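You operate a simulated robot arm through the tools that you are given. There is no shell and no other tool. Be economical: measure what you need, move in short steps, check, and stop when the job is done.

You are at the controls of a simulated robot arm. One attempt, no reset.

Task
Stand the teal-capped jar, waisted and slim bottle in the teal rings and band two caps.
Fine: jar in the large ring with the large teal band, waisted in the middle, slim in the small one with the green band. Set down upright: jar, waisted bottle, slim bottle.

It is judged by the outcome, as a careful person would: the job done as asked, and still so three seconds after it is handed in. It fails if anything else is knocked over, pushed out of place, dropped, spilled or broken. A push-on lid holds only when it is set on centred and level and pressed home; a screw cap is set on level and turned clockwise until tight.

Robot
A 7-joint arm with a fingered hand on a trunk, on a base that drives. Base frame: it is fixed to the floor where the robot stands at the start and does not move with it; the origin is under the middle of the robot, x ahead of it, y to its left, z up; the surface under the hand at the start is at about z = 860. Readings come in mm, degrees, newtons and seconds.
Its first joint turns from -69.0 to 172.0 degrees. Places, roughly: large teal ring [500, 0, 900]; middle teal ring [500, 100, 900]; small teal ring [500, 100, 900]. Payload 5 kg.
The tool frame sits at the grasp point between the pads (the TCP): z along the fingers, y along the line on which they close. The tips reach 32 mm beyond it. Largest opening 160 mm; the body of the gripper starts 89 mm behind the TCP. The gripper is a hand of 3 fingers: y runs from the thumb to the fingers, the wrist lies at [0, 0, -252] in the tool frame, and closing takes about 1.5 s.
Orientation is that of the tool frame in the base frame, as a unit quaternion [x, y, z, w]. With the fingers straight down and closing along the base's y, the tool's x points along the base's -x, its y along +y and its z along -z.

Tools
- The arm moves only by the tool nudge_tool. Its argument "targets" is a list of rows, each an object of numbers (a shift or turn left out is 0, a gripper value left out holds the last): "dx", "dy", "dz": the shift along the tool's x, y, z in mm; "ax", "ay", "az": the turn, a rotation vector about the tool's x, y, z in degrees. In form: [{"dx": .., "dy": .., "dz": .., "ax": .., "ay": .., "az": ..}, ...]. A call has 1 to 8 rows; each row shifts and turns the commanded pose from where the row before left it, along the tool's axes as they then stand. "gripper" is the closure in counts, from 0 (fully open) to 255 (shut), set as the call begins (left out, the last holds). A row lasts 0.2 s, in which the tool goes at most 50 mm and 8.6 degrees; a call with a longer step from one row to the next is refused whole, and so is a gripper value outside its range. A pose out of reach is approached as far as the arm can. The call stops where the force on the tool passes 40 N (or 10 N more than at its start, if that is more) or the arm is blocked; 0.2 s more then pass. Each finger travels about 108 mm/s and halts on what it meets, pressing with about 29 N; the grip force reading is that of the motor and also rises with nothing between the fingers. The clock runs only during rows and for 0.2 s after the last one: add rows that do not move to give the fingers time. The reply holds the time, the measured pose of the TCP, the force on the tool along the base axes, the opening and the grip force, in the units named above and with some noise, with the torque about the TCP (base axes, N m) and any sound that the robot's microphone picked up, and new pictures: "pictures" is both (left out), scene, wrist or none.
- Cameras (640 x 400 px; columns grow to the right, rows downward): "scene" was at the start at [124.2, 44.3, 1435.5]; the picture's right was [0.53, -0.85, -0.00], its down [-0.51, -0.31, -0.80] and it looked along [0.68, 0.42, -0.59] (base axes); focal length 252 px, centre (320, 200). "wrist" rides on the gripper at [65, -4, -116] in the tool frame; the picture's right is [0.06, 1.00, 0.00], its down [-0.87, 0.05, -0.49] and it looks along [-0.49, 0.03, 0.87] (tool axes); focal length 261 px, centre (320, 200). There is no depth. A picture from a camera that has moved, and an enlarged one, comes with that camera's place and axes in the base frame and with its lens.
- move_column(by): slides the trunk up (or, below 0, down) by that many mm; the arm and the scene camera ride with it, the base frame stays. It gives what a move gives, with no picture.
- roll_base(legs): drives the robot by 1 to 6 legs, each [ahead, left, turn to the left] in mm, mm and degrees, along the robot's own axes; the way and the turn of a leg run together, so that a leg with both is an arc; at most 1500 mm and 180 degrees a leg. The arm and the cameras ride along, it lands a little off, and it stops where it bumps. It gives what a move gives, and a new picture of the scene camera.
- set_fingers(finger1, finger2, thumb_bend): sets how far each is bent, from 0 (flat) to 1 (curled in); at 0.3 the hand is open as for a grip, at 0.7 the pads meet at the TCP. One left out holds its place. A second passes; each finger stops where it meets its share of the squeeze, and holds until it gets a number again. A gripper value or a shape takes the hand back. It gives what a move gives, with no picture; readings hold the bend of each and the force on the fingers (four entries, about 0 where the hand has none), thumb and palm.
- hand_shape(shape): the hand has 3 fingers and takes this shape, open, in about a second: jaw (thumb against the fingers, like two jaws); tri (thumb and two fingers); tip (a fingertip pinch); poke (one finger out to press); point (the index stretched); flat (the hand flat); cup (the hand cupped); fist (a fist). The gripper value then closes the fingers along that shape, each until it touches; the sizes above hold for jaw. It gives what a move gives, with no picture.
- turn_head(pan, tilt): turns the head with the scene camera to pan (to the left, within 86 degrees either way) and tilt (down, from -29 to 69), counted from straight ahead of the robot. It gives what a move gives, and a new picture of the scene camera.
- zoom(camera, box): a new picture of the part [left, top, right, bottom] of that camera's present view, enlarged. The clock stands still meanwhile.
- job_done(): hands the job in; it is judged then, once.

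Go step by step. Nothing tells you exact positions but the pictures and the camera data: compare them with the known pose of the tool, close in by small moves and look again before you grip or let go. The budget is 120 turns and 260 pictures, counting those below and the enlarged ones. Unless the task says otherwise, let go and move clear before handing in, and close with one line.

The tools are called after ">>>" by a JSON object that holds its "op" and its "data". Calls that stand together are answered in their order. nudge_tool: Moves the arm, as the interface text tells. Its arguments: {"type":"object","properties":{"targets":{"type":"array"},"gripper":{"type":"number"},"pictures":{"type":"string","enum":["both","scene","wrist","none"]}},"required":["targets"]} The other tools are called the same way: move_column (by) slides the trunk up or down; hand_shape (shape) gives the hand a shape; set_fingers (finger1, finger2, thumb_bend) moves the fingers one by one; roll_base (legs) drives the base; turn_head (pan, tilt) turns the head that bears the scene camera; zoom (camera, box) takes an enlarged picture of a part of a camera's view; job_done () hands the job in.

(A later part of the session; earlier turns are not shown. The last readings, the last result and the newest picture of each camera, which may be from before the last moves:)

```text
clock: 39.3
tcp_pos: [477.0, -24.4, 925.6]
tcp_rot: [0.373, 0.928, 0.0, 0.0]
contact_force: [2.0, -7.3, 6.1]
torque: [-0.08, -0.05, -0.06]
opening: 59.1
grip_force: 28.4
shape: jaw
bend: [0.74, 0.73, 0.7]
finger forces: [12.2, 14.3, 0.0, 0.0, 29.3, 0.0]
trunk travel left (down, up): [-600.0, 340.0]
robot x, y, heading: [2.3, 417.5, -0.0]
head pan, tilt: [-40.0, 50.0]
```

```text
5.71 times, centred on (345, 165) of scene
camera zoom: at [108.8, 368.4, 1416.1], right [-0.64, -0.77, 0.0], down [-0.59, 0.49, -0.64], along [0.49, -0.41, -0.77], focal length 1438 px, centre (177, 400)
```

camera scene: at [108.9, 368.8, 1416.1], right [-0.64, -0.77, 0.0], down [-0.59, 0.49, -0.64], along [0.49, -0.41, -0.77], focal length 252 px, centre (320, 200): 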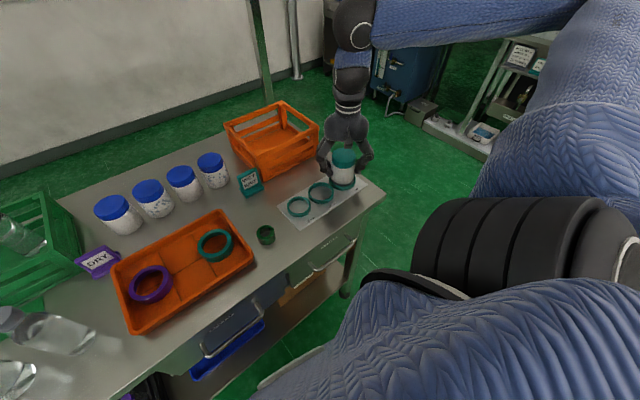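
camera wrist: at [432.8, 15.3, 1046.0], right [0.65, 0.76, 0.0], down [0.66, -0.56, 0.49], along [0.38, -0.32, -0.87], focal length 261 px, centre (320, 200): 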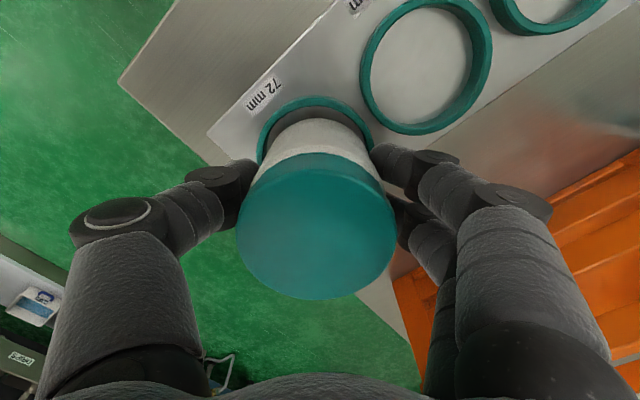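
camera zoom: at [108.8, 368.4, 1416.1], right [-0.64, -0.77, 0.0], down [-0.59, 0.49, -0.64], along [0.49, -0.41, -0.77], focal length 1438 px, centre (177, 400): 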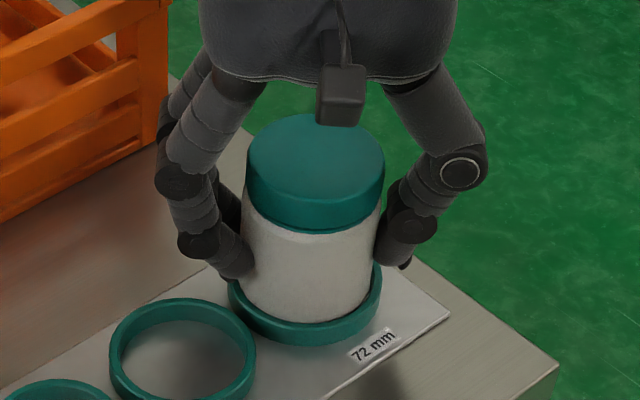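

The jar's lip is in the ring's mouth, and the side force says I overshot slightly. I'll back off about 1 mm and lower further.

>>> {"op": "nudge_tool", "data": {"targets": [{"dx": -1.0, "dy": -0.6}, {}, {"dz": 2}, {"dz": 2}, {}], "pictures": "none"}}

>>> {"op": "zoom", "data": {"camera": "scene", "box": [310, 130, 380, 200]}}

```text
clock: 40.5
tcp_pos: [477.3, -24.4, 920.6]
tcp_rot: [0.373, 0.928, -0.001, 0.0]
contact_force: [-0.3, 0.9, -2.4]
torque: [0.01, 0.01, -0.02]
opening: 59.1
grip_force: 29.3
shape: jaw
bend: [0.74, 0.73, 0.7]
finger forces: [14.0, 14.9, 0.0, 0.1, 27.7, 0.0]
trunk travel left (down, up): [-600.0, 340.0]
robot x, y, heading: [0.5, 423.5, 0.3]
head pan, tilt: [-40.0, 50.0]
```

```text
5.71 times, centred on (345, 165) of scene
camera zoom: at [109.0, 368.7, 1416.0], right [-0.64, -0.77, 0.0], down [-0.59, 0.49, -0.64], along [0.49, -0.41, -0.77], focal length 1438 px, centre (177, 400)
```

zoom: 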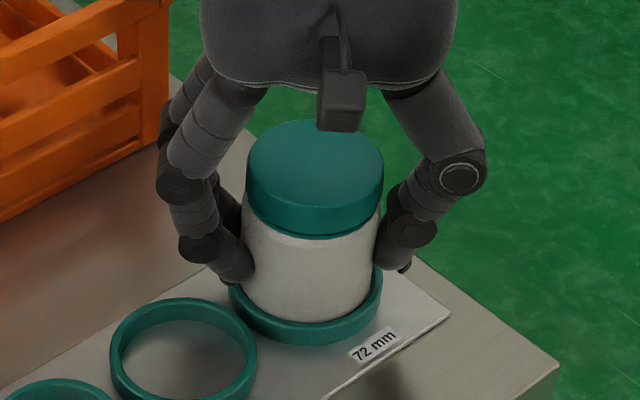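

It is sliding into the ring freely, so I'll lower to contact.

>>> {"op": "nudge_tool", "data": {"targets": [{"dz": 2}, {"dz": 2}, {"dz": 2}, {}], "pictures": "none"}}

>>> {"op": "zoom", "data": {"camera": "scene", "box": [310, 130, 380, 200]}}

```text
clock: 41.5
tcp_pos: [477.6, -25.3, 917.0]
tcp_rot: [0.374, 0.928, 0.001, 0.001]
contact_force: [1.9, -3.4, 15.6]
torque: [-0.21, 0.03, -0.01]
opening: 59.3
grip_force: 29.2
shape: jaw
bend: [0.74, 0.73, 0.7]
finger forces: [14.0, 16.0, 0.0, 0.0, 30.0, 0.0]
trunk travel left (down, up): [-600.0, 340.0]
robot x, y, heading: [0.7, 419.8, 0.0]
head pan, tilt: [-40.0, 50.0]
```

```text
5.71 times, centred on (345, 165) of scene
camera zoom: at [108.3, 369.2, 1416.3], right [-0.64, -0.77, 0.0], down [-0.59, 0.49, -0.64], along [0.49, -0.41, -0.77], focal length 1438 px, centre (177, 400)
```

zoom: 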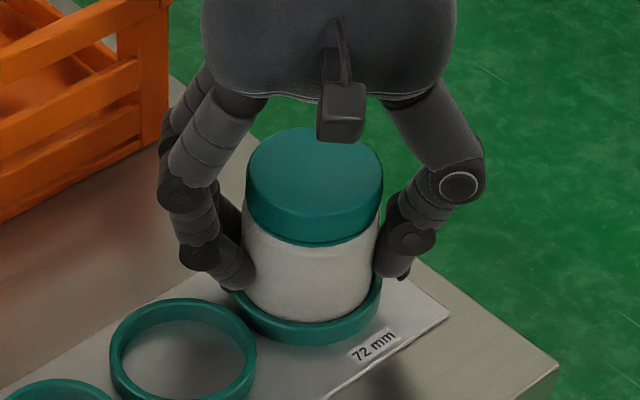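

The jar is seated on the board at z≈917 with 15 N of contact. I'll open the hand partly and rise.

>>> {"op": "nudge_tool", "data": {"targets": [{}, {}, {}, {}, {}], "gripper": 70, "pictures": "none"}}

>>> {"op": "nudge_tool", "data": {"targets": [{"dz": -20}, {"dz": -40}, {"dz": -40}, {"dz": -30}, {}], "pictures": "wrist"}}

>>> {"op": "zoom", "data": {"camera": "scene", "box": [310, 130, 380, 200]}}

```text
clock: 42.7
tcp_pos: [476.6, -25.1, 915.1]
tcp_rot: [0.373, 0.928, 0.0, 0.0]
contact_force: [0.1, 0.5, 0.3]
torque: [0.01, 0.03, -0.02]
opening: 115.6
grip_force: 0.1
shape: jaw
bend: [0.65, 0.65, 0.62]
finger forces: [0.0, 0.0, 0.0, 0.0, 0.0, 0.1]
trunk travel left (down, up): [-600.0, 340.0]
robot x, y, heading: [3.2, 419.4, 0.0]
head pan, tilt: [-40.0, 50.0]
```

```text
clock: 43.9
tcp_pos: [476.1, -23.4, 1044.3]
tcp_rot: [0.373, 0.928, 0.0, 0.0]
contact_force: [-1.3, 0.7, 0.2]
torque: [-0.02, -0.01, 0.01]
opening: 115.7
grip_force: 0.1
shape: jaw
bend: [0.65, 0.65, 0.62]
finger forces: [0.1, 0.1, 0.0, 0.0, 0.0, 0.0]
trunk travel left (down, up): [-600.0, 340.0]
robot x, y, heading: [5.3, 420.7, -0.1]
head pan, tilt: [-40.0, 50.0]
camera wrist: at [428.3, 18.6, 1160.7], right [0.65, 0.76, 0.0], down [0.67, -0.56, 0.49], along [0.37, -0.32, -0.87], focal length 261 px, centre (320, 200)
```

wrist: 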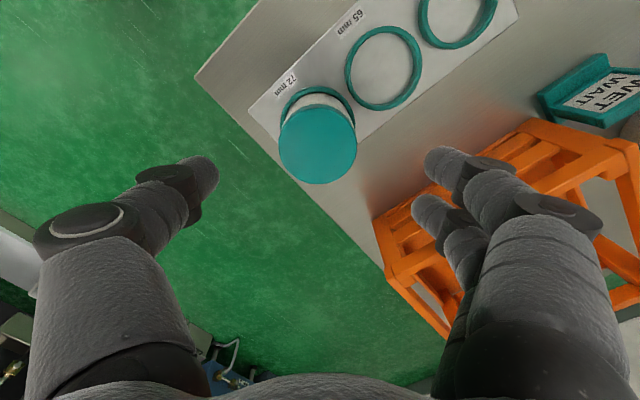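

```text
5.71 times, centred on (345, 165) of scene
camera zoom: at [109.1, 368.2, 1415.9], right [-0.64, -0.77, 0.0], down [-0.59, 0.49, -0.64], along [0.49, -0.41, -0.77], focal length 1438 px, centre (177, 400)
```

zoom: 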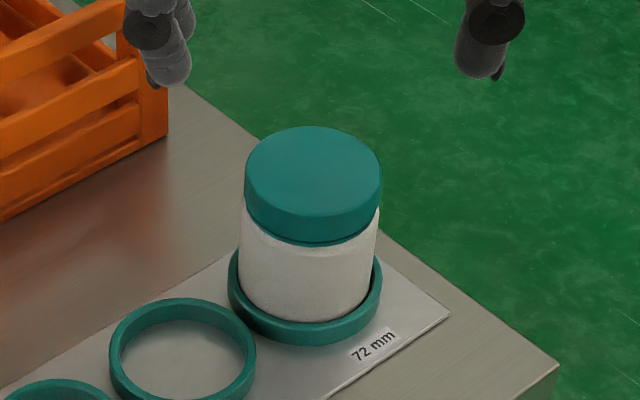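

The jar is seated in the large ring, and the rings turn out about 14 mm tall. Next is the waisted bottle near (491, 757), so I'll travel back while rising and turning.

>>> {"op": "nudge_tool", "data": {"targets": [{"dx": 30, "dy": 32.5, "dz": -15}, {"dx": 30, "dy": 32.5, "dz": -15}, {"dx": 30, "dy": 32.5, "dz": -15}, {"dx": 30, "dy": 32.5, "dz": -15}, {"dx": 30, "dy": 32.5, "dz": -15}, {"dx": 30, "dy": 32.5, "dz": -15}, {"dx": 30, "dy": 32.5, "dz": -15}, {"dx": 30, "dy": 32.5, "dz": -5}], "gripper": 0, "pictures": "none"}}

>>> {"op": "nudge_tool", "data": {"targets": [{"dx": 30, "dy": 32.5}, {"dx": 30, "dy": 32.5}, {"az": -8.5}, {"az": -8.5}, {"az": -8.5}, {"az": -8.5}, {"az": -8.5}, {"az": -8.5}], "pictures": "none"}}

>>> {"op": "nudge_tool", "data": {"targets": [{"az": -8.5}, {"az": -8.5}, {"az": -8.5}, {"az": -8.5}, {"az": -3.6}, {}], "pictures": "none"}}

>>> {"op": "turn_head", "data": {"pan": 40, "tilt": 50}}

```text
clock: 45.7
tcp_pos: [483.6, 330.6, 1154.5]
tcp_rot: [0.373, 0.928, -0.001, 0.0]
contact_force: [0.1, 0.0, 1.1]
torque: [-0.06, 0.03, 0.02]
opening: 160.0
grip_force: 0.0
shape: jaw
bend: [0.3, 0.3, 0.3]
finger forces: [0.1, 0.1, 0.0, 0.0, 0.1, 0.1]
trunk travel left (down, up): [-600.0, 340.0]
robot x, y, heading: [1.1, 419.4, 0.1]
head pan, tilt: [-40.0, 50.0]
```

```text
clock: 47.5
tcp_pos: [486.1, 417.1, 1156.5]
tcp_rot: [-0.063, 0.998, 0.0, 0.0]
contact_force: [0.3, 0.0, 0.0]
torque: [-0.01, -0.02, 0.01]
opening: 159.8
grip_force: 0.0
shape: jaw
bend: [0.3, 0.3, 0.3]
finger forces: [0.0, 0.0, 0.0, 0.0, 0.1, 0.0]
trunk travel left (down, up): [-600.0, 340.0]
robot x, y, heading: [4.0, 421.2, 0.1]
head pan, tilt: [-40.0, 50.0]
```

```text
clock: 48.9
tcp_pos: [485.4, 417.8, 1155.6]
tcp_rot: [-0.382, 0.924, 0.0, 0.0]
contact_force: [0.3, -0.3, 0.3]
torque: [0.0, -0.04, 0.0]
opening: 159.7
grip_force: 0.2
shape: jaw
bend: [0.3, 0.3, 0.3]
finger forces: [0.0, 0.0, 0.0, 0.0, 0.0, 0.1]
trunk travel left (down, up): [-600.0, 340.0]
robot x, y, heading: [-0.2, 418.0, 0.0]
head pan, tilt: [-40.0, 50.0]
```

```text
clock: 50.4
tcp_pos: [485.2, 417.9, 1156.4]
tcp_rot: [-0.381, 0.924, 0.001, 0.0]
contact_force: [0.0, 1.1, 0.5]
torque: [-0.02, -0.01, 0.02]
opening: 159.7
grip_force: 0.1
shape: jaw
bend: [0.3, 0.3, 0.3]
finger forces: [0.0, 0.0, 0.0, 0.0, 0.0, 0.0]
trunk travel left (down, up): [-600.0, 340.0]
robot x, y, heading: [-0.5, 418.6, 0.0]
head pan, tilt: [40.0, 50.0]
camera scene: at [109.2, 468.0, 1416.0], right [0.64, -0.77, 0.0], down [-0.59, -0.49, -0.64], along [0.49, 0.41, -0.77], focal length 252 px, centre (320, 200)
```

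scene: 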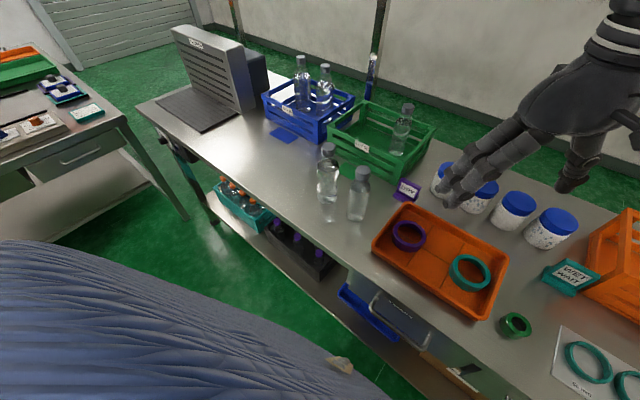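

I'm moving over the waisted bottle with the tips about 80 mm above its cap.

>>> {"op": "nudge_tool", "data": {"targets": [{"dx": -34.9, "dy": 33.8}, {"dx": -34.9, "dy": 33.8}, {"dx": -34.9, "dy": 33.8}, {"dx": -34.9, "dy": 33.8}, {"dx": -34.9, "dy": 33.8}, {"dx": -34.9, "dy": 33.8}, {"dx": -34.9, "dy": 33.8}, {}], "pictures": "both"}}

>>> {"op": "zoom", "data": {"camera": "scene", "box": [280, 120, 420, 230]}}

```text
clock: 52.2
tcp_pos: [492.6, 758.1, 1156.9]
tcp_rot: [-0.382, 0.924, 0.001, 0.001]
contact_force: [0.2, -0.6, 0.6]
torque: [0.06, -0.02, -0.02]
opening: 159.9
grip_force: 0.0
shape: jaw
bend: [0.3, 0.3, 0.3]
finger forces: [0.1, 0.0, 0.0, 0.0, 0.1, 0.1]
trunk travel left (down, up): [-600.0, 340.0]
robot x, y, heading: [-0.5, 417.9, -0.2]
head pan, tilt: [40.0, 50.0]
camera scene: at [109.3, 466.5, 1416.0], right [0.64, -0.77, 0.0], down [-0.59, -0.49, -0.64], along [0.49, 0.41, -0.77], focal length 252 px, centre (320, 200)
camera wrist: at [450.7, 709.4, 1272.3], right [-0.75, 0.66, 0.0], down [0.58, 0.65, 0.49], along [0.33, 0.37, -0.87], focal length 261 px, centre (320, 200)
```

scene: 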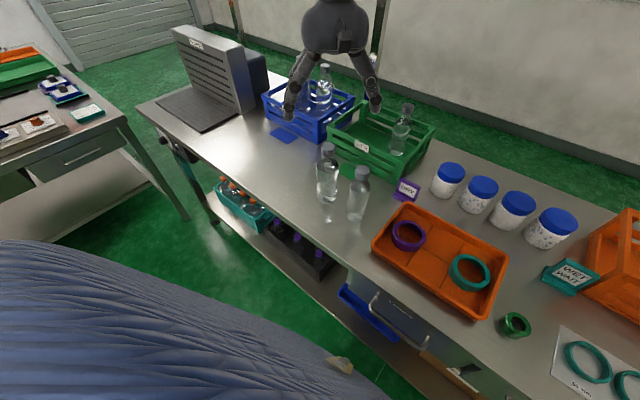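
wrist: 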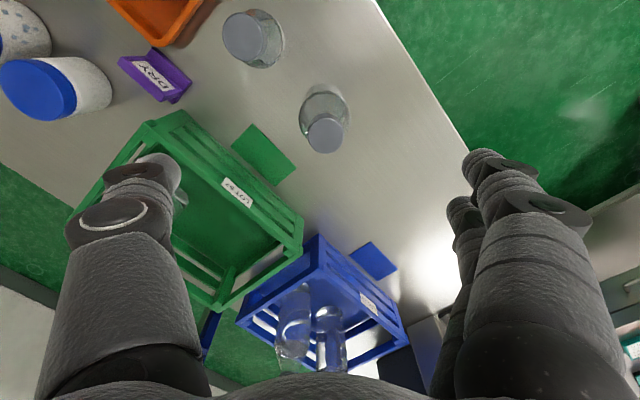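

```text
3.64 times, centred on (350, 175) of scene
camera zoom: at [109.3, 466.5, 1416.0], right [0.64, -0.77, 0.0], down [-0.59, -0.49, -0.64], along [0.49, 0.41, -0.77], focal length 915 px, centre (211, 291)
```

zoom: 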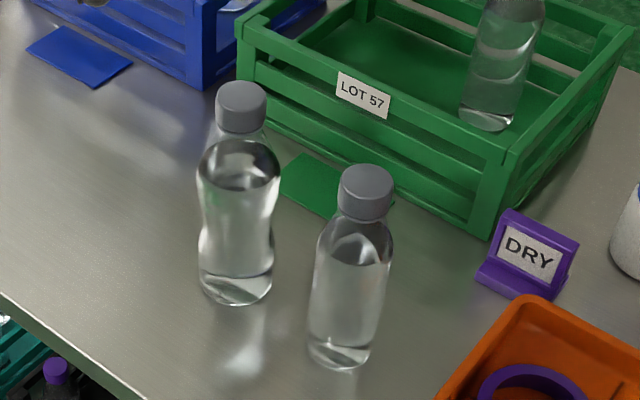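

The waisted bottle is about 4 mm and 5 mm off the axis in tool x and y. I'll correct and go down in two stages, gripping near z≈966 so the palm stays above the cap.

>>> {"op": "nudge_tool", "data": {"targets": [{"dx": 4, "dy": 5}, {"dz": 40}, {"dz": 40}, {"dz": 20}, {}], "pictures": "wrist"}}

```text
clock: 53.4
tcp_pos: [486.4, 758.5, 1055.8]
tcp_rot: [-0.381, 0.925, 0.0, -0.001]
contact_force: [0.0, -0.1, -0.4]
torque: [0.0, -0.01, 0.02]
opening: 160.0
grip_force: 0.0
shape: jaw
bend: [0.3, 0.3, 0.3]
finger forces: [0.0, 0.1, 0.1, 0.1, 0.0, 0.1]
trunk travel left (down, up): [-600.0, 340.0]
robot x, y, heading: [-1.2, 419.1, -0.1]
head pan, tilt: [40.0, 50.0]
camera wrist: at [443.2, 710.3, 1170.7], right [-0.75, 0.66, 0.0], down [0.58, 0.65, 0.49], along [0.33, 0.37, -0.87], focal length 261 px, centre (320, 200)
```

wrist: 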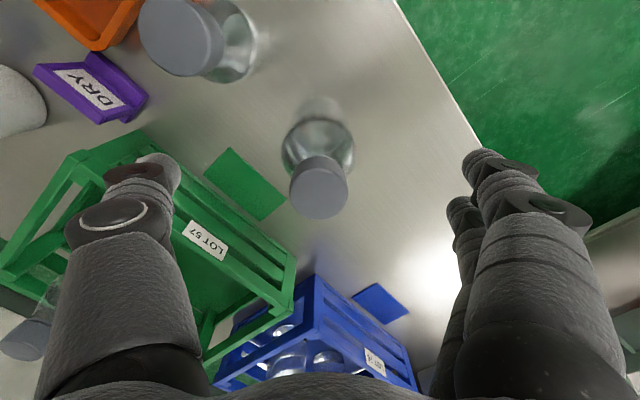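

Well centred, so I'll descend to 967 and look before closing.

>>> {"op": "nudge_tool", "data": {"targets": [{"dz": 30}, {"dz": 30}, {"dz": 28}, {}], "pictures": "both"}}

>>> {"op": "zoom", "data": {"camera": "scene", "box": [280, 120, 420, 230]}}

```text
clock: 54.4
tcp_pos: [485.0, 759.7, 967.0]
tcp_rot: [-0.382, 0.924, 0.0, 0.0]
contact_force: [-0.8, 0.2, -0.1]
torque: [0.02, 0.01, -0.03]
opening: 160.0
grip_force: 0.0
shape: jaw
bend: [0.3, 0.3, 0.3]
finger forces: [0.0, 0.0, 0.0, 0.0, 0.1, 0.0]
trunk travel left (down, up): [-600.0, 340.0]
robot x, y, heading: [1.0, 422.2, -0.2]
head pan, tilt: [40.0, 50.0]
camera scene: at [108.6, 468.1, 1416.1], right [0.64, -0.77, 0.0], down [-0.59, -0.49, -0.64], along [0.49, 0.41, -0.77], focal length 252 px, centre (320, 200)
camera wrist: at [442.7, 710.8, 1082.9], right [-0.75, 0.66, 0.0], down [0.58, 0.65, 0.49], along [0.33, 0.37, -0.87], focal length 261 px, centre (320, 200)
```

scene: 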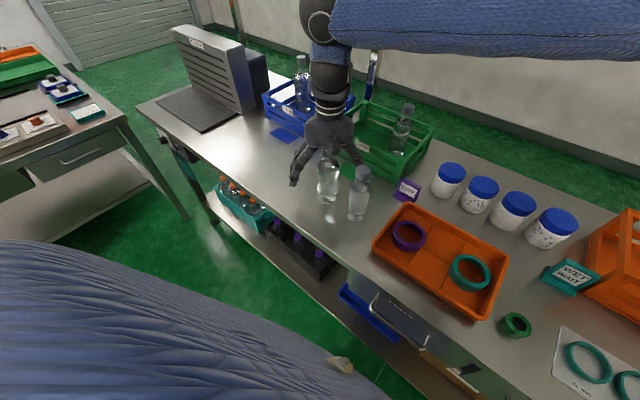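
wrist: 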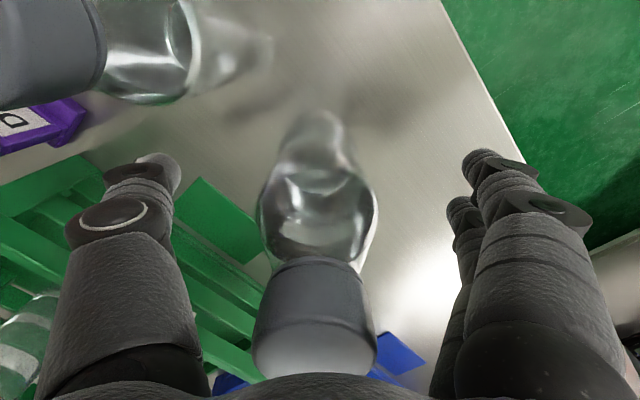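

```text
3.64 times, centred on (350, 175) of scene
camera zoom: at [108.6, 468.1, 1416.1], right [0.64, -0.77, 0.0], down [-0.59, -0.49, -0.64], along [0.49, 0.41, -0.77], focal length 915 px, centre (211, 291)
```

zoom: 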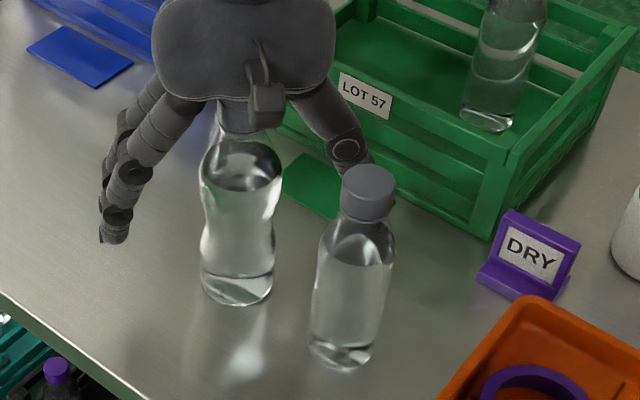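

No contact so far. I'll close on the bottle.

>>> {"op": "nudge_tool", "data": {"targets": [{}, {}, {}, {}, {}, {}, {}, {}], "gripper": 255, "pictures": "wrist"}}

>>> {"op": "zoom", "data": {"camera": "scene", "box": [280, 120, 420, 230]}}

```text
clock: 56.2
tcp_pos: [484.7, 759.0, 966.6]
tcp_rot: [-0.381, 0.925, 0.001, -0.001]
contact_force: [-0.6, 0.5, 0.4]
torque: [-0.02, 0.02, 0.02]
opening: 44.6
grip_force: 28.5
shape: jaw
bend: [0.73, 0.73, 0.7]
finger forces: [12.1, 13.6, 0.1, 0.0, 25.7, 0.0]
trunk travel left (down, up): [-600.0, 340.0]
robot x, y, heading: [0.4, 421.5, 0.0]
head pan, tilt: [40.0, 50.0]
camera wrist: at [443.2, 711.0, 1082.6], right [-0.75, 0.66, 0.0], down [0.58, 0.65, 0.49], along [0.33, 0.37, -0.87], focal length 261 px, centre (320, 200)
```

wrist: 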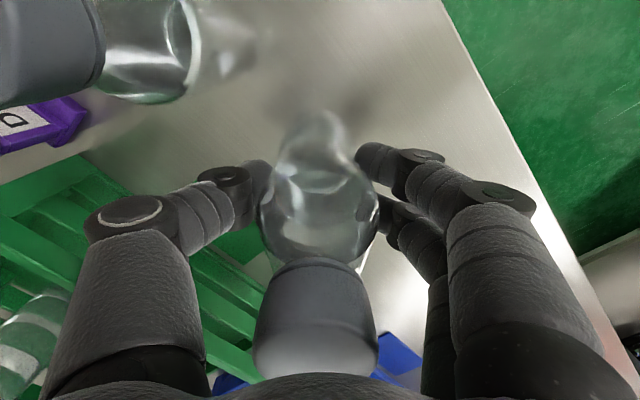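

```text
3.64 times, centred on (350, 175) of scene
camera zoom: at [109.3, 468.4, 1416.0], right [0.64, -0.77, 0.0], down [-0.59, -0.49, -0.64], along [0.49, 0.41, -0.77], focal length 915 px, centre (211, 291)
```

zoom: 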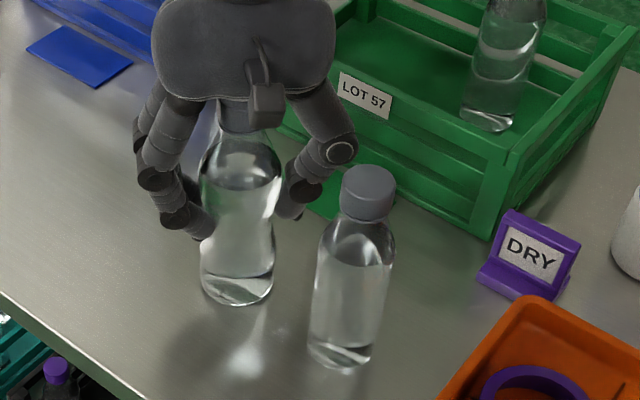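

Good grip at the waist, and the bottle is still upright. I'll lift it over the slim bottle and carry it.

>>> {"op": "nudge_tool", "data": {"targets": [{"dz": -15}, {"dz": -35}, {"dz": -45}, {"dz": -45}, {"dz": -45}, {"dz": -7}, {}], "pictures": "scene"}}

>>> {"op": "nudge_tool", "data": {"targets": [{"dx": 20, "dy": -20}, {"dx": 30, "dy": -30}, {"dx": 30, "dy": -31}, {"dx": 30, "dy": -31}, {"dx": 30, "dy": -31}, {"dx": 30, "dy": -31}, {"dx": 30, "dy": -31}, {"dx": 30, "dy": -31}], "pictures": "none"}}

>>> {"op": "nudge_tool", "data": {"targets": [{"az": 8.5}, {"az": 8.5}, {"az": 8.5}, {"az": 8.5}, {"az": 8.5}, {"az": 8.5}, {"az": 8.5}, {"az": 8.5}], "pictures": "none"}}

>>> {"op": "turn_head", "data": {"pan": -40, "tilt": 50}}

```text
clock: 57.8
tcp_pos: [485.8, 758.4, 1160.5]
tcp_rot: [-0.381, 0.925, 0.001, 0.0]
contact_force: [-0.9, -0.1, -3.7]
torque: [0.01, -0.02, 0.01]
opening: 44.4
grip_force: 29.3
shape: jaw
bend: [0.73, 0.73, 0.7]
finger forces: [12.1, 13.5, 0.0, 0.0, 25.7, 0.0]
trunk travel left (down, up): [-600.0, 340.0]
robot x, y, heading: [1.1, 423.4, -0.1]
head pan, tilt: [40.0, 50.0]
camera scene: at [108.9, 468.3, 1416.1], right [0.64, -0.77, 0.0], down [-0.59, -0.49, -0.64], along [0.49, 0.41, -0.77], focal length 252 px, centre (320, 200)
```

scene: 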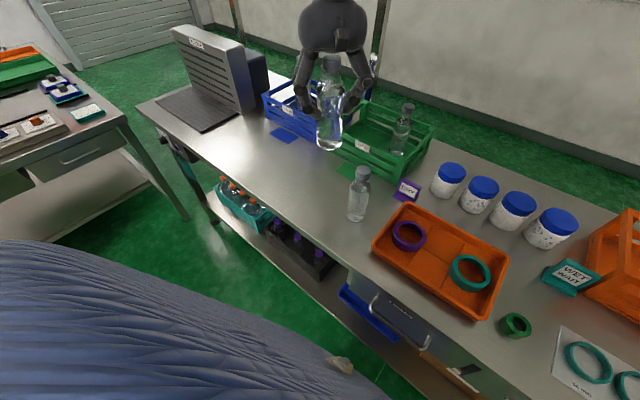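

```text
clock: 59.6
tcp_pos: [486.8, 425.1, 1161.1]
tcp_rot: [-0.382, 0.924, 0.001, 0.001]
contact_force: [0.5, -0.6, -3.6]
torque: [0.06, -0.01, 0.01]
opening: 44.5
grip_force: 29.6
shape: jaw
bend: [0.73, 0.73, 0.7]
finger forces: [12.2, 13.8, 0.0, 0.1, 26.1, 0.0]
trunk travel left (down, up): [-600.0, 340.0]
robot x, y, heading: [1.2, 420.0, 0.1]
head pan, tilt: [40.0, 50.0]
```

```text
clock: 61.4
tcp_pos: [488.3, 428.0, 1160.9]
tcp_rot: [0.201, 0.98, 0.0, 0.0]
contact_force: [-0.4, -0.1, -4.1]
torque: [0.03, 0.03, 0.02]
opening: 44.4
grip_force: 29.3
shape: jaw
bend: [0.73, 0.73, 0.7]
finger forces: [12.2, 13.8, 0.0, 0.0, 26.1, 0.1]
trunk travel left (down, up): [-600.0, 340.0]
robot x, y, heading: [0.6, 421.5, -0.0]
head pan, tilt: [40.0, 50.0]
```

```text
clock: 63.0
tcp_pos: [488.8, 427.8, 1161.1]
tcp_rot: [0.201, 0.98, 0.0, 0.0]
contact_force: [0.0, 0.9, -2.7]
torque: [0.01, 0.0, 0.03]
opening: 44.4
grip_force: 29.0
shape: jaw
bend: [0.73, 0.73, 0.7]
finger forces: [12.3, 13.9, 0.0, 0.1, 26.0, 0.1]
trunk travel left (down, up): [-600.0, 340.0]
robot x, y, heading: [-1.5, 422.0, 0.0]
head pan, tilt: [-40.0, 50.0]
camera scene: at [109.3, 369.1, 1416.0], right [-0.64, -0.77, 0.0], down [-0.59, 0.49, -0.64], along [0.49, -0.41, -0.77], focal length 252 px, centre (320, 200)
```

scene: 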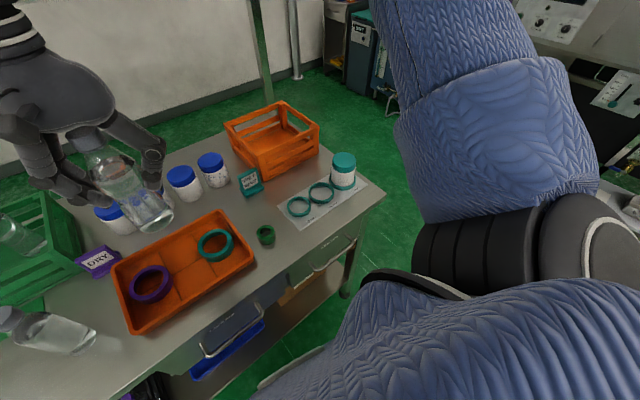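

I'll turn further to θ≈126° so the thumb clears the jar, and then go over the middle ring.

>>> {"op": "nudge_tool", "data": {"targets": [{"az": 8.5}, {"az": 8.5}, {"az": 8.5}, {"az": 5.3}, {}], "pictures": "none"}}

```text
clock: 64.2
tcp_pos: [488.7, 427.6, 1159.1]
tcp_rot: [0.454, 0.891, 0.0, 0.0]
contact_force: [0.8, -0.2, -3.2]
torque: [0.01, 0.02, -0.03]
opening: 44.4
grip_force: 28.7
shape: jaw
bend: [0.73, 0.73, 0.7]
finger forces: [12.1, 13.8, 0.1, 0.0, 25.9, 0.0]
trunk travel left (down, up): [-600.0, 340.0]
robot x, y, heading: [3.1, 419.5, -0.0]
head pan, tilt: [-40.0, 50.0]
```

>>> {"op": "nudge_tool", "data": {"targets": [{"dx": -36.5, "dy": -28.4}, {"dx": -36.5, "dy": -28.4}, {"dx": -36.5, "dy": -28.4}, {"dx": -36.5, "dy": -28.4}, {"dx": -36.5, "dy": -28.4}, {"dx": -36.5, "dy": -28.4}, {"dx": -36.5, "dy": -28.4}, {"dx": -36.5, "dy": -28.4}], "pictures": "none"}}

>>> {"op": "nudge_tool", "data": {"targets": [{"dz": 40}, {"dz": 40}, {"dz": 40}, {"dz": 20}, {}], "pictures": "both"}}

>>> {"op": "zoom", "data": {"camera": "scene", "box": [270, 110, 390, 230]}}

```text
clock: 66.0
tcp_pos: [475.5, 55.7, 1160.2]
tcp_rot: [0.453, 0.891, 0.001, 0.0]
contact_force: [0.1, -0.5, -3.5]
torque: [0.0, -0.01, 0.01]
opening: 44.4
grip_force: 28.9
shape: jaw
bend: [0.73, 0.73, 0.7]
finger forces: [12.6, 13.9, 0.0, 0.0, 25.7, 0.0]
trunk travel left (down, up): [-600.0, 340.0]
robot x, y, heading: [0.5, 421.6, 0.1]
head pan, tilt: [-40.0, 50.0]
```

```text
clock: 67.2
tcp_pos: [475.9, 57.7, 1020.4]
tcp_rot: [0.454, 0.891, 0.0, 0.0]
contact_force: [-0.4, -0.2, -3.0]
torque: [0.03, 0.01, 0.01]
opening: 44.4
grip_force: 29.0
shape: jaw
bend: [0.73, 0.73, 0.7]
finger forces: [12.7, 14.1, 0.0, 0.1, 25.6, 0.0]
trunk travel left (down, up): [-600.0, 340.0]
robot x, y, heading: [-3.3, 421.8, 0.0]
head pan, tilt: [-40.0, 50.0]
camera scene: at [109.0, 368.7, 1416.0], right [-0.64, -0.77, 0.0], down [-0.59, 0.49, -0.64], along [0.49, -0.41, -0.77], focal length 252 px, centre (320, 200)
camera wrist: at [435.6, 109.0, 1135.7], right [0.77, 0.64, 0.0], down [0.55, -0.67, 0.49], along [0.31, -0.38, -0.87], focal length 261 px, centre (320, 200)
```

scene: 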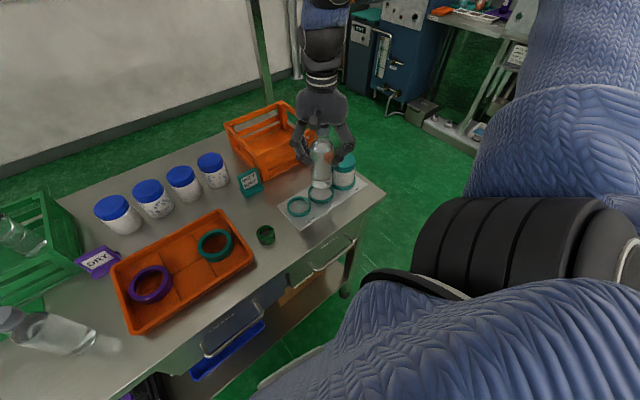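
wrist: 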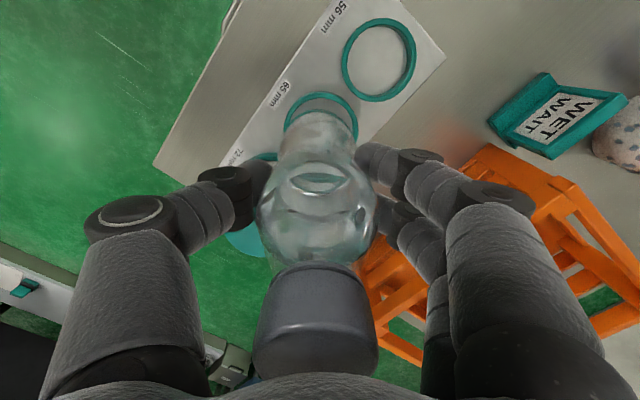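

```text
3.33 times, centred on (330, 170) of scene
camera zoom: at [109.0, 368.7, 1416.0], right [-0.64, -0.77, 0.0], down [-0.59, 0.49, -0.64], along [0.49, -0.41, -0.77], focal length 838 px, centre (287, 300)
```

zoom: 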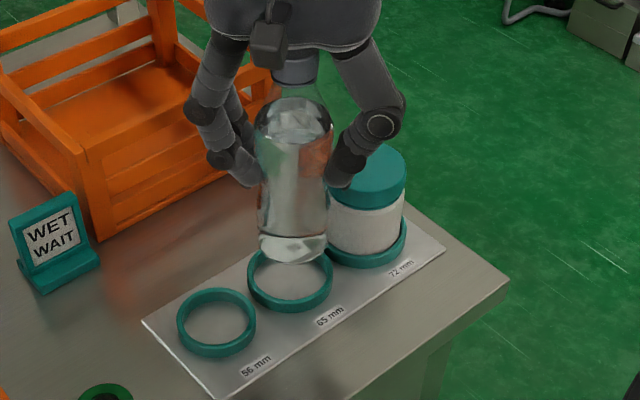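

The bottle is nearly over the middle ring. I'll zoom from the wrist for alignment.

>>> {"op": "nudge_tool", "data": {"targets": [{"dz": 20}, {}], "pictures": "none"}}

>>> {"op": "zoom", "data": {"camera": "wrist", "box": [240, 60, 400, 160]}}

>>> {"op": "zoom", "data": {"camera": "scene", "box": [290, 135, 360, 205]}}

```text
clock: 67.8
tcp_pos: [476.2, 59.3, 999.2]
tcp_rot: [0.454, 0.891, 0.0, 0.0]
contact_force: [-0.2, 0.1, -2.6]
torque: [-0.02, -0.02, -0.03]
opening: 44.1
grip_force: 28.9
shape: jaw
bend: [0.73, 0.73, 0.7]
finger forces: [12.7, 14.1, 0.1, 0.0, 25.6, 0.0]
trunk travel left (down, up): [-600.0, 340.0]
robot x, y, heading: [3.6, 423.4, 0.1]
head pan, tilt: [-40.0, 50.0]
```

```text
4.00 times, centred on (320, 110) of wrist
camera zoom: at [435.6, 109.6, 1116.0], right [0.77, 0.64, 0.0], down [0.55, -0.67, 0.49], along [0.31, -0.38, -0.87], focal length 1043 px, centre (320, 560)
```

zoom: 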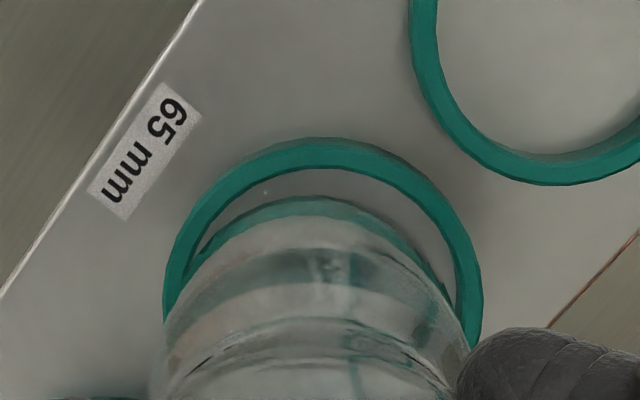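

```text
5.71 times, centred on (325, 170) of scene
camera zoom: at [108.6, 369.3, 1416.1], right [-0.64, -0.77, 0.0], down [-0.59, 0.49, -0.64], along [0.49, -0.41, -0.77], focal length 1438 px, centre (291, 371)
```

zoom: 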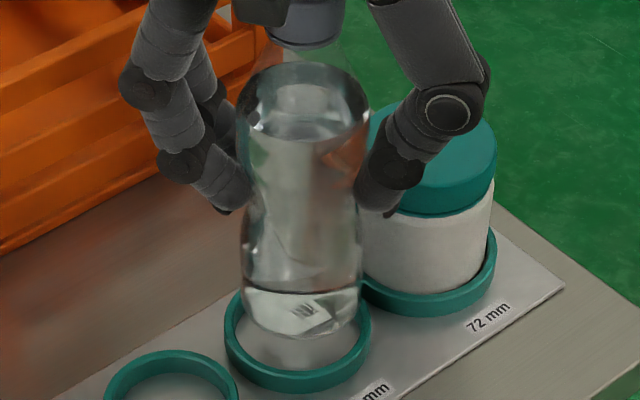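

It needs about +2 mm in both tool x and y. I'll apply that, go down 10 mm and recheck.

>>> {"op": "nudge_tool", "data": {"targets": [{"dx": 2, "dy": 2}, {"dz": 10}, {}], "pictures": "none"}}

>>> {"op": "zoom", "data": {"camera": "wrist", "box": [240, 60, 400, 160]}}

>>> {"op": "zoom", "data": {"camera": "scene", "box": [290, 135, 360, 205]}}

```text
clock: 68.6
tcp_pos: [477.5, 60.8, 988.9]
tcp_rot: [0.454, 0.891, 0.0, 0.0]
contact_force: [0.2, -0.3, -3.8]
torque: [0.01, 0.0, 0.0]
opening: 44.4
grip_force: 29.4
shape: jaw
bend: [0.73, 0.73, 0.7]
finger forces: [12.6, 14.1, 0.0, 0.0, 25.6, 0.0]
trunk travel left (down, up): [-600.0, 340.0]
robot x, y, heading: [2.6, 422.7, 0.1]
head pan, tilt: [-40.0, 50.0]
```

```text
4.00 times, centred on (320, 110) of wrist
camera zoom: at [436.4, 111.9, 1105.5], right [0.77, 0.64, 0.0], down [0.55, -0.67, 0.49], along [0.31, -0.38, -0.87], focal length 1043 px, centre (320, 560)
```

zoom: 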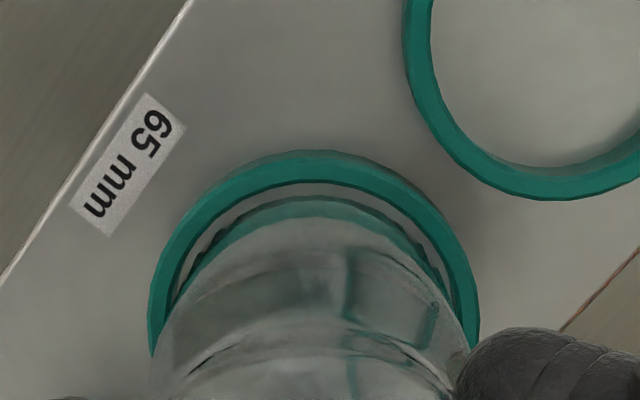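

```text
5.71 times, centred on (325, 170) of scene
camera zoom: at [108.8, 369.2, 1416.1], right [-0.64, -0.77, 0.0], down [-0.59, 0.49, -0.64], along [0.49, -0.41, -0.77], focal length 1438 px, centre (291, 371)
```

zoom: 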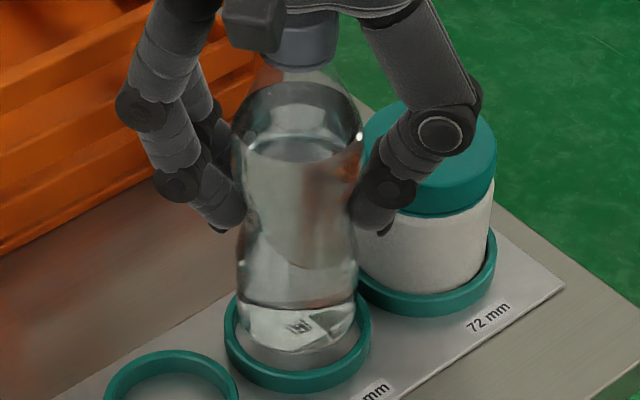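

Aligned within about 1 mm, so I'll lower slowly.

>>> {"op": "nudge_tool", "data": {"targets": [{"dz": 3}, {"dz": 3}, {"dz": 2}, {}], "pictures": "none"}}

>>> {"op": "zoom", "data": {"camera": "wrist", "box": [240, 60, 400, 160]}}

>>> {"op": "zoom", "data": {"camera": "scene", "box": [290, 135, 360, 205]}}

```text
clock: 69.6
tcp_pos: [477.3, 61.2, 982.3]
tcp_rot: [0.454, 0.891, 0.0, 0.0]
contact_force: [0.8, -0.6, -3.0]
torque: [-0.01, -0.03, 0.05]
opening: 44.1
grip_force: 28.9
shape: jaw
bend: [0.73, 0.73, 0.7]
finger forces: [12.8, 14.1, 0.0, 0.0, 25.5, 0.0]
trunk travel left (down, up): [-600.0, 340.0]
robot x, y, heading: [5.5, 413.6, -0.2]
head pan, tilt: [-40.0, 50.0]
```

```text
4.00 times, centred on (320, 110) of wrist
camera zoom: at [436.4, 112.2, 1097.8], right [0.77, 0.64, 0.0], down [0.55, -0.67, 0.49], along [0.31, -0.38, -0.87], focal length 1043 px, centre (320, 560)
```

zoom: 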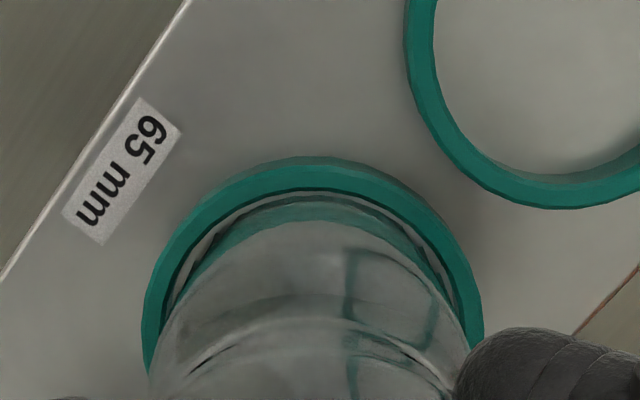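

```text
5.71 times, centred on (325, 170) of scene
camera zoom: at [109.1, 368.7, 1416.0], right [-0.64, -0.77, 0.0], down [-0.59, 0.49, -0.64], along [0.49, -0.41, -0.77], focal length 1438 px, centre (291, 371)
```

zoom: 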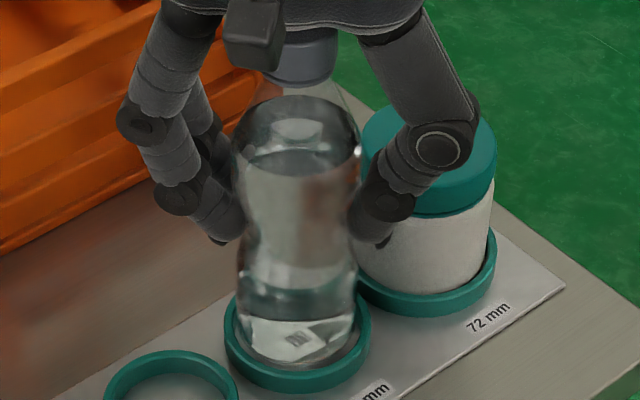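

Centred; I'll continue down to contact.

>>> {"op": "nudge_tool", "data": {"targets": [{"dz": 3}, {"dz": 3}, {"dz": 2}, {}], "pictures": "none"}}

```text
clock: 70.6
tcp_pos: [476.7, 60.8, 973.9]
tcp_rot: [0.454, 0.891, 0.0, 0.0]
contact_force: [-0.2, 0.1, -3.2]
torque: [0.02, -0.02, 0.03]
opening: 44.4
grip_force: 29.0
shape: jaw
bend: [0.73, 0.73, 0.7]
finger forces: [12.6, 14.1, 0.1, 0.0, 25.6, 0.1]
trunk travel left (down, up): [-600.0, 340.0]
robot x, y, heading: [1.3, 419.6, -0.1]
head pan, tilt: [-40.0, 50.0]
```

It is inside the ring with no contact force. Now the last few millimetres.

>>> {"op": "nudge_tool", "data": {"targets": [{"dz": 2}, {"dz": 2}, {"dz": 1}, {}], "pictures": "none"}}

>>> {"op": "zoom", "data": {"camera": "scene", "box": [290, 135, 360, 205]}}

```text
clock: 71.6
tcp_pos: [476.1, 62.2, 969.4]
tcp_rot: [0.454, 0.891, 0.0, 0.0]
contact_force: [-0.3, 0.1, 7.1]
torque: [-0.03, -0.04, 0.0]
opening: 44.4
grip_force: 28.7
shape: jaw
bend: [0.73, 0.73, 0.7]
finger forces: [13.3, 14.6, 0.0, 0.0, 27.2, 0.1]
trunk travel left (down, up): [-600.0, 340.0]
robot x, y, heading: [0.8, 420.7, 0.1]
head pan, tilt: [-40.0, 50.0]
```

```text
5.71 times, centred on (325, 170) of scene
camera zoom: at [108.5, 369.2, 1416.2], right [-0.64, -0.77, 0.0], down [-0.59, 0.49, -0.64], along [0.49, -0.41, -0.77], focal length 1438 px, centre (291, 371)
```

zoom: 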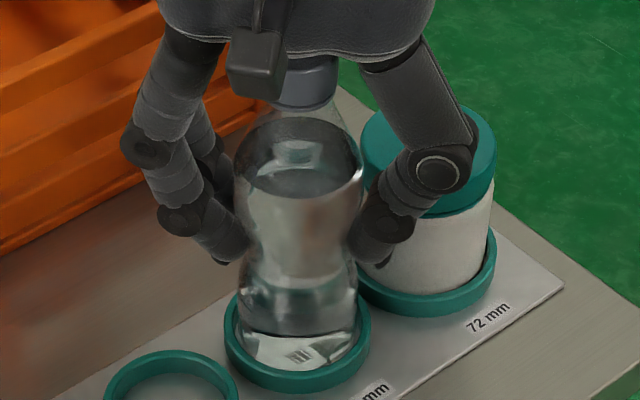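

Seated. I'll release and rise straight up past the bottle.

>>> {"op": "nudge_tool", "data": {"targets": [{}, {}, {}, {}, {}], "gripper": 60, "pictures": "none"}}

>>> {"op": "nudge_tool", "data": {"targets": [{"dz": -15}, {"dz": -35}, {"dz": -45}, {"dz": -45}, {"dz": -30}, {}], "pictures": "wrist"}}

>>> {"op": "zoom", "data": {"camera": "scene", "box": [280, 115, 370, 205]}}

```text
clock: 72.8
tcp_pos: [476.7, 60.4, 969.2]
tcp_rot: [0.454, 0.891, 0.0, 0.001]
contact_force: [0.4, -0.1, 0.0]
torque: [0.01, 0.03, 0.01]
opening: 122.1
grip_force: 0.0
shape: jaw
bend: [0.62, 0.62, 0.59]
finger forces: [0.1, 0.0, 0.0, 0.0, 0.0, 0.1]
trunk travel left (down, up): [-600.0, 340.0]
robot x, y, heading: [0.9, 419.0, 0.2]
head pan, tilt: [-40.0, 50.0]
```

```text
clock: 74.2
tcp_pos: [476.0, 62.8, 1138.3]
tcp_rot: [0.455, 0.891, 0.001, -0.001]
contact_force: [-0.3, 0.8, 0.3]
torque: [0.02, 0.0, 0.0]
opening: 122.0
grip_force: 0.1
shape: jaw
bend: [0.62, 0.62, 0.59]
finger forces: [0.0, 0.0, 0.1, 0.0, 0.1, 0.0]
trunk travel left (down, up): [-600.0, 340.0]
robot x, y, heading: [-0.3, 424.8, 0.2]
head pan, tilt: [-40.0, 50.0]
camera wrist: at [436.4, 113.2, 1254.2], right [0.77, 0.64, 0.0], down [0.55, -0.67, 0.49], along [0.31, -0.38, -0.87], focal length 261 px, centre (320, 200)
```

wrist: 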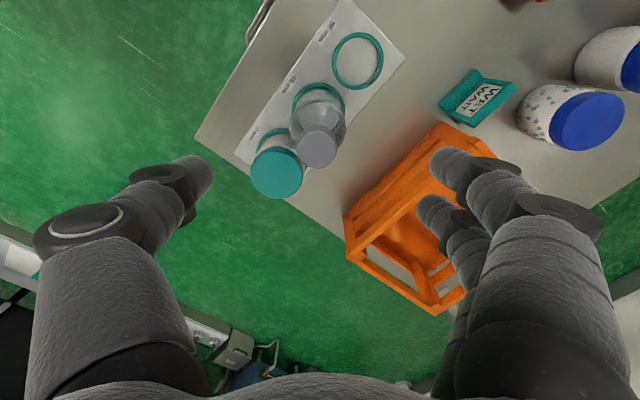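

```text
4.44 times, centred on (325, 160) of scene
camera zoom: at [109.3, 368.3, 1415.9], right [-0.64, -0.77, 0.0], down [-0.59, 0.49, -0.64], along [0.49, -0.41, -0.77], focal length 1118 px, centre (298, 378)
```

zoom: 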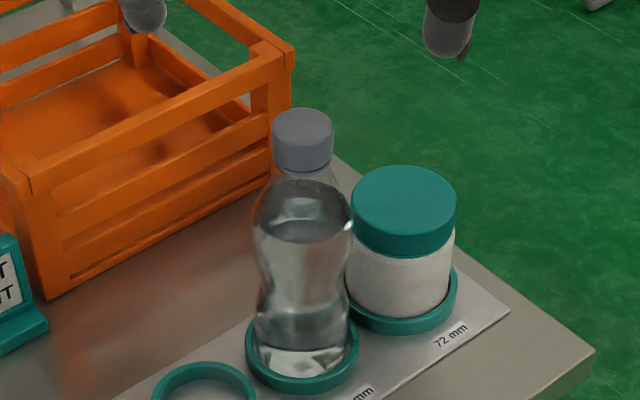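

The waisted bottle is seated. Next I'll go back for the slim bottle near (484, 658).

>>> {"op": "nudge_tool", "data": {"targets": [{"dx": 36, "dy": 27.6, "dz": -3}, {"dx": 36, "dy": 27.6, "dz": -3}, {"dx": 36, "dy": 27.6, "dz": -3}, {"dx": 36, "dy": 27.6, "dz": -3}, {"dx": 36, "dy": 27.6, "dz": -3}, {"dx": 36, "dy": 27.6, "dz": -3}, {"dx": 36, "dy": 27.6}, {"dx": 36, "dy": 27.6}], "gripper": 0, "pictures": "none"}}

>>> {"op": "nudge_tool", "data": {"targets": [{"az": -8.5}, {"az": -8.5}, {"az": -8.5}, {"az": -8.5}, {"az": -8.5}, {"az": -8.5}, {"az": -8.5}, {"az": -8.5}], "pictures": "none"}}

>>> {"op": "nudge_tool", "data": {"targets": [{"az": -8.5}, {"az": -8.5}, {"az": -8.5}, {"az": -5.5}, {}], "pictures": "none"}}

>>> {"op": "turn_head", "data": {"pan": 40, "tilt": 50}}

```text
clock: 76.0
tcp_pos: [486.6, 428.4, 1158.4]
tcp_rot: [0.454, 0.891, -0.002, 0.0]
contact_force: [-0.1, 0.0, 0.5]
torque: [-0.03, -0.01, 0.01]
opening: 160.0
grip_force: 0.2
shape: jaw
bend: [0.3, 0.3, 0.3]
finger forces: [0.0, 0.0, 0.1, 0.0, 0.1, 0.0]
trunk travel left (down, up): [-600.0, 340.0]
robot x, y, heading: [2.5, 419.2, -0.2]
head pan, tilt: [-40.0, 50.0]
```

```text
clock: 77.8
tcp_pos: [486.8, 424.4, 1158.4]
tcp_rot: [-0.123, 0.992, 0.0, 0.001]
contact_force: [-0.1, 0.0, 0.8]
torque: [0.0, -0.02, 0.02]
opening: 159.7
grip_force: 0.0
shape: jaw
bend: [0.3, 0.3, 0.3]
finger forces: [0.1, 0.0, 0.0, 0.1, 0.1, 0.1]
trunk travel left (down, up): [-600.0, 340.0]
robot x, y, heading: [-2.6, 422.6, 0.3]
head pan, tilt: [-40.0, 50.0]
```

```text
clock: 79.0
tcp_pos: [487.7, 423.8, 1157.7]
tcp_rot: [-0.383, 0.924, 0.0, 0.0]
contact_force: [1.1, -0.4, 0.6]
torque: [0.0, -0.03, 0.03]
opening: 160.1
grip_force: 0.1
shape: jaw
bend: [0.3, 0.3, 0.3]
finger forces: [0.0, 0.1, 0.0, 0.1, 0.1, 0.0]
trunk travel left (down, up): [-600.0, 340.0]
robot x, y, heading: [1.1, 418.2, 0.2]
head pan, tilt: [-40.0, 50.0]
```

```text
clock: 80.5
tcp_pos: [486.1, 424.0, 1156.9]
tcp_rot: [-0.382, 0.924, 0.0, 0.001]
contact_force: [0.7, -0.7, 0.3]
torque: [0.01, 0.0, 0.03]
opening: 159.9
grip_force: 0.0
shape: jaw
bend: [0.3, 0.3, 0.3]
finger forces: [0.0, 0.0, 0.0, 0.0, 0.0, 0.0]
trunk travel left (down, up): [-600.0, 340.0]
robot x, y, heading: [-2.1, 419.4, -0.0]
head pan, tilt: [40.0, 50.0]
camera scene: at [109.2, 468.0, 1416.0], right [0.64, -0.77, 0.0], down [-0.59, -0.49, -0.64], along [0.49, 0.41, -0.77], focal length 252 px, centre (320, 200)
```

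scene: 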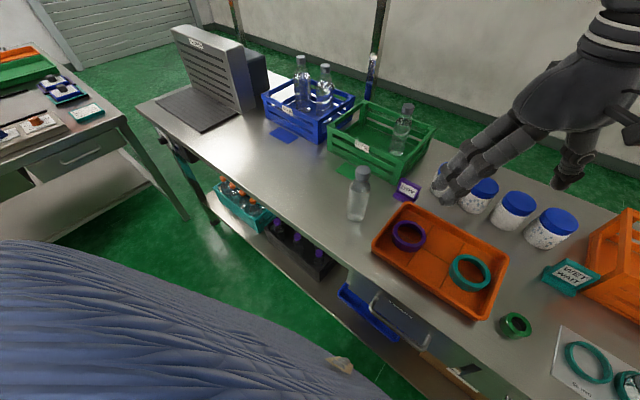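

>>> {"op": "nudge_tool", "data": {"targets": [{"dx": -32.7, "dy": 33.5}, {"dx": -32.7, "dy": 33.5}, {"dx": -32.7, "dy": 33.5}, {"dx": -32.7, "dy": 33.5}, {"dx": -32.7, "dy": 33.5}, {"dz": 40}, {"dz": 40}, {}], "pictures": "wrist"}}

>>> {"op": "zoom", "data": {"camera": "scene", "box": [310, 120, 410, 230]}}

```text
clock: 82.3
tcp_pos: [481.3, 657.3, 1078.7]
tcp_rot: [-0.383, 0.924, 0.0, 0.0]
contact_force: [-0.3, -0.2, 0.0]
torque: [0.02, 0.01, 0.01]
opening: 160.0
grip_force: 0.1
shape: jaw
bend: [0.3, 0.3, 0.3]
finger forces: [0.1, 0.0, 0.0, 0.0, 0.0, 0.1]
trunk travel left (down, up): [-600.0, 340.0]
robot x, y, heading: [-3.4, 420.5, -0.3]
head pan, tilt: [40.0, 50.0]
camera wrist: at [439.5, 608.9, 1193.9], right [-0.75, 0.66, 0.0], down [0.58, 0.65, 0.49], along [0.33, 0.37, -0.87], focal length 261 px, centre (320, 200)
```

wrist: 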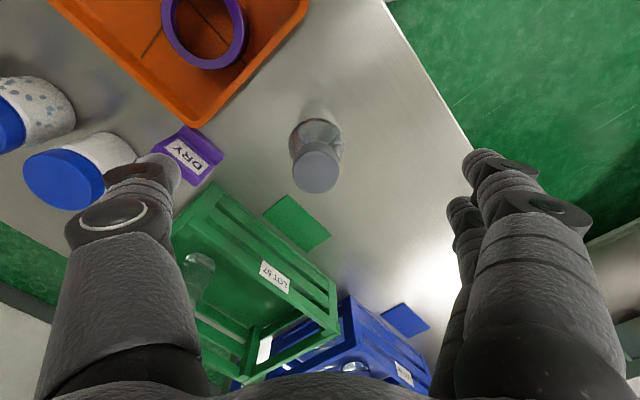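

```text
3.64 times, centred on (360, 175) of scene
camera zoom: at [108.8, 467.5, 1416.1], right [0.64, -0.77, 0.0], down [-0.59, -0.49, -0.64], along [0.49, 0.41, -0.77], focal length 915 px, centre (174, 291)
```

zoom: 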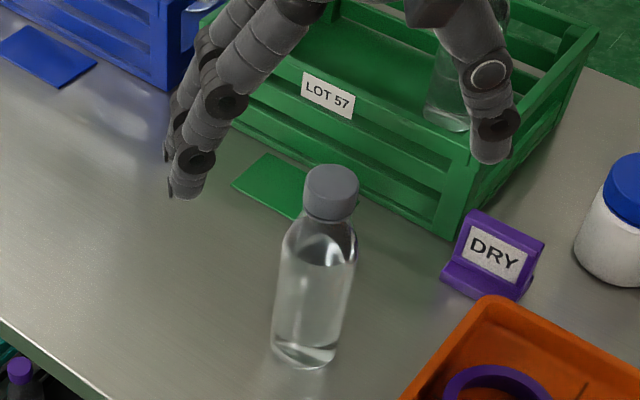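

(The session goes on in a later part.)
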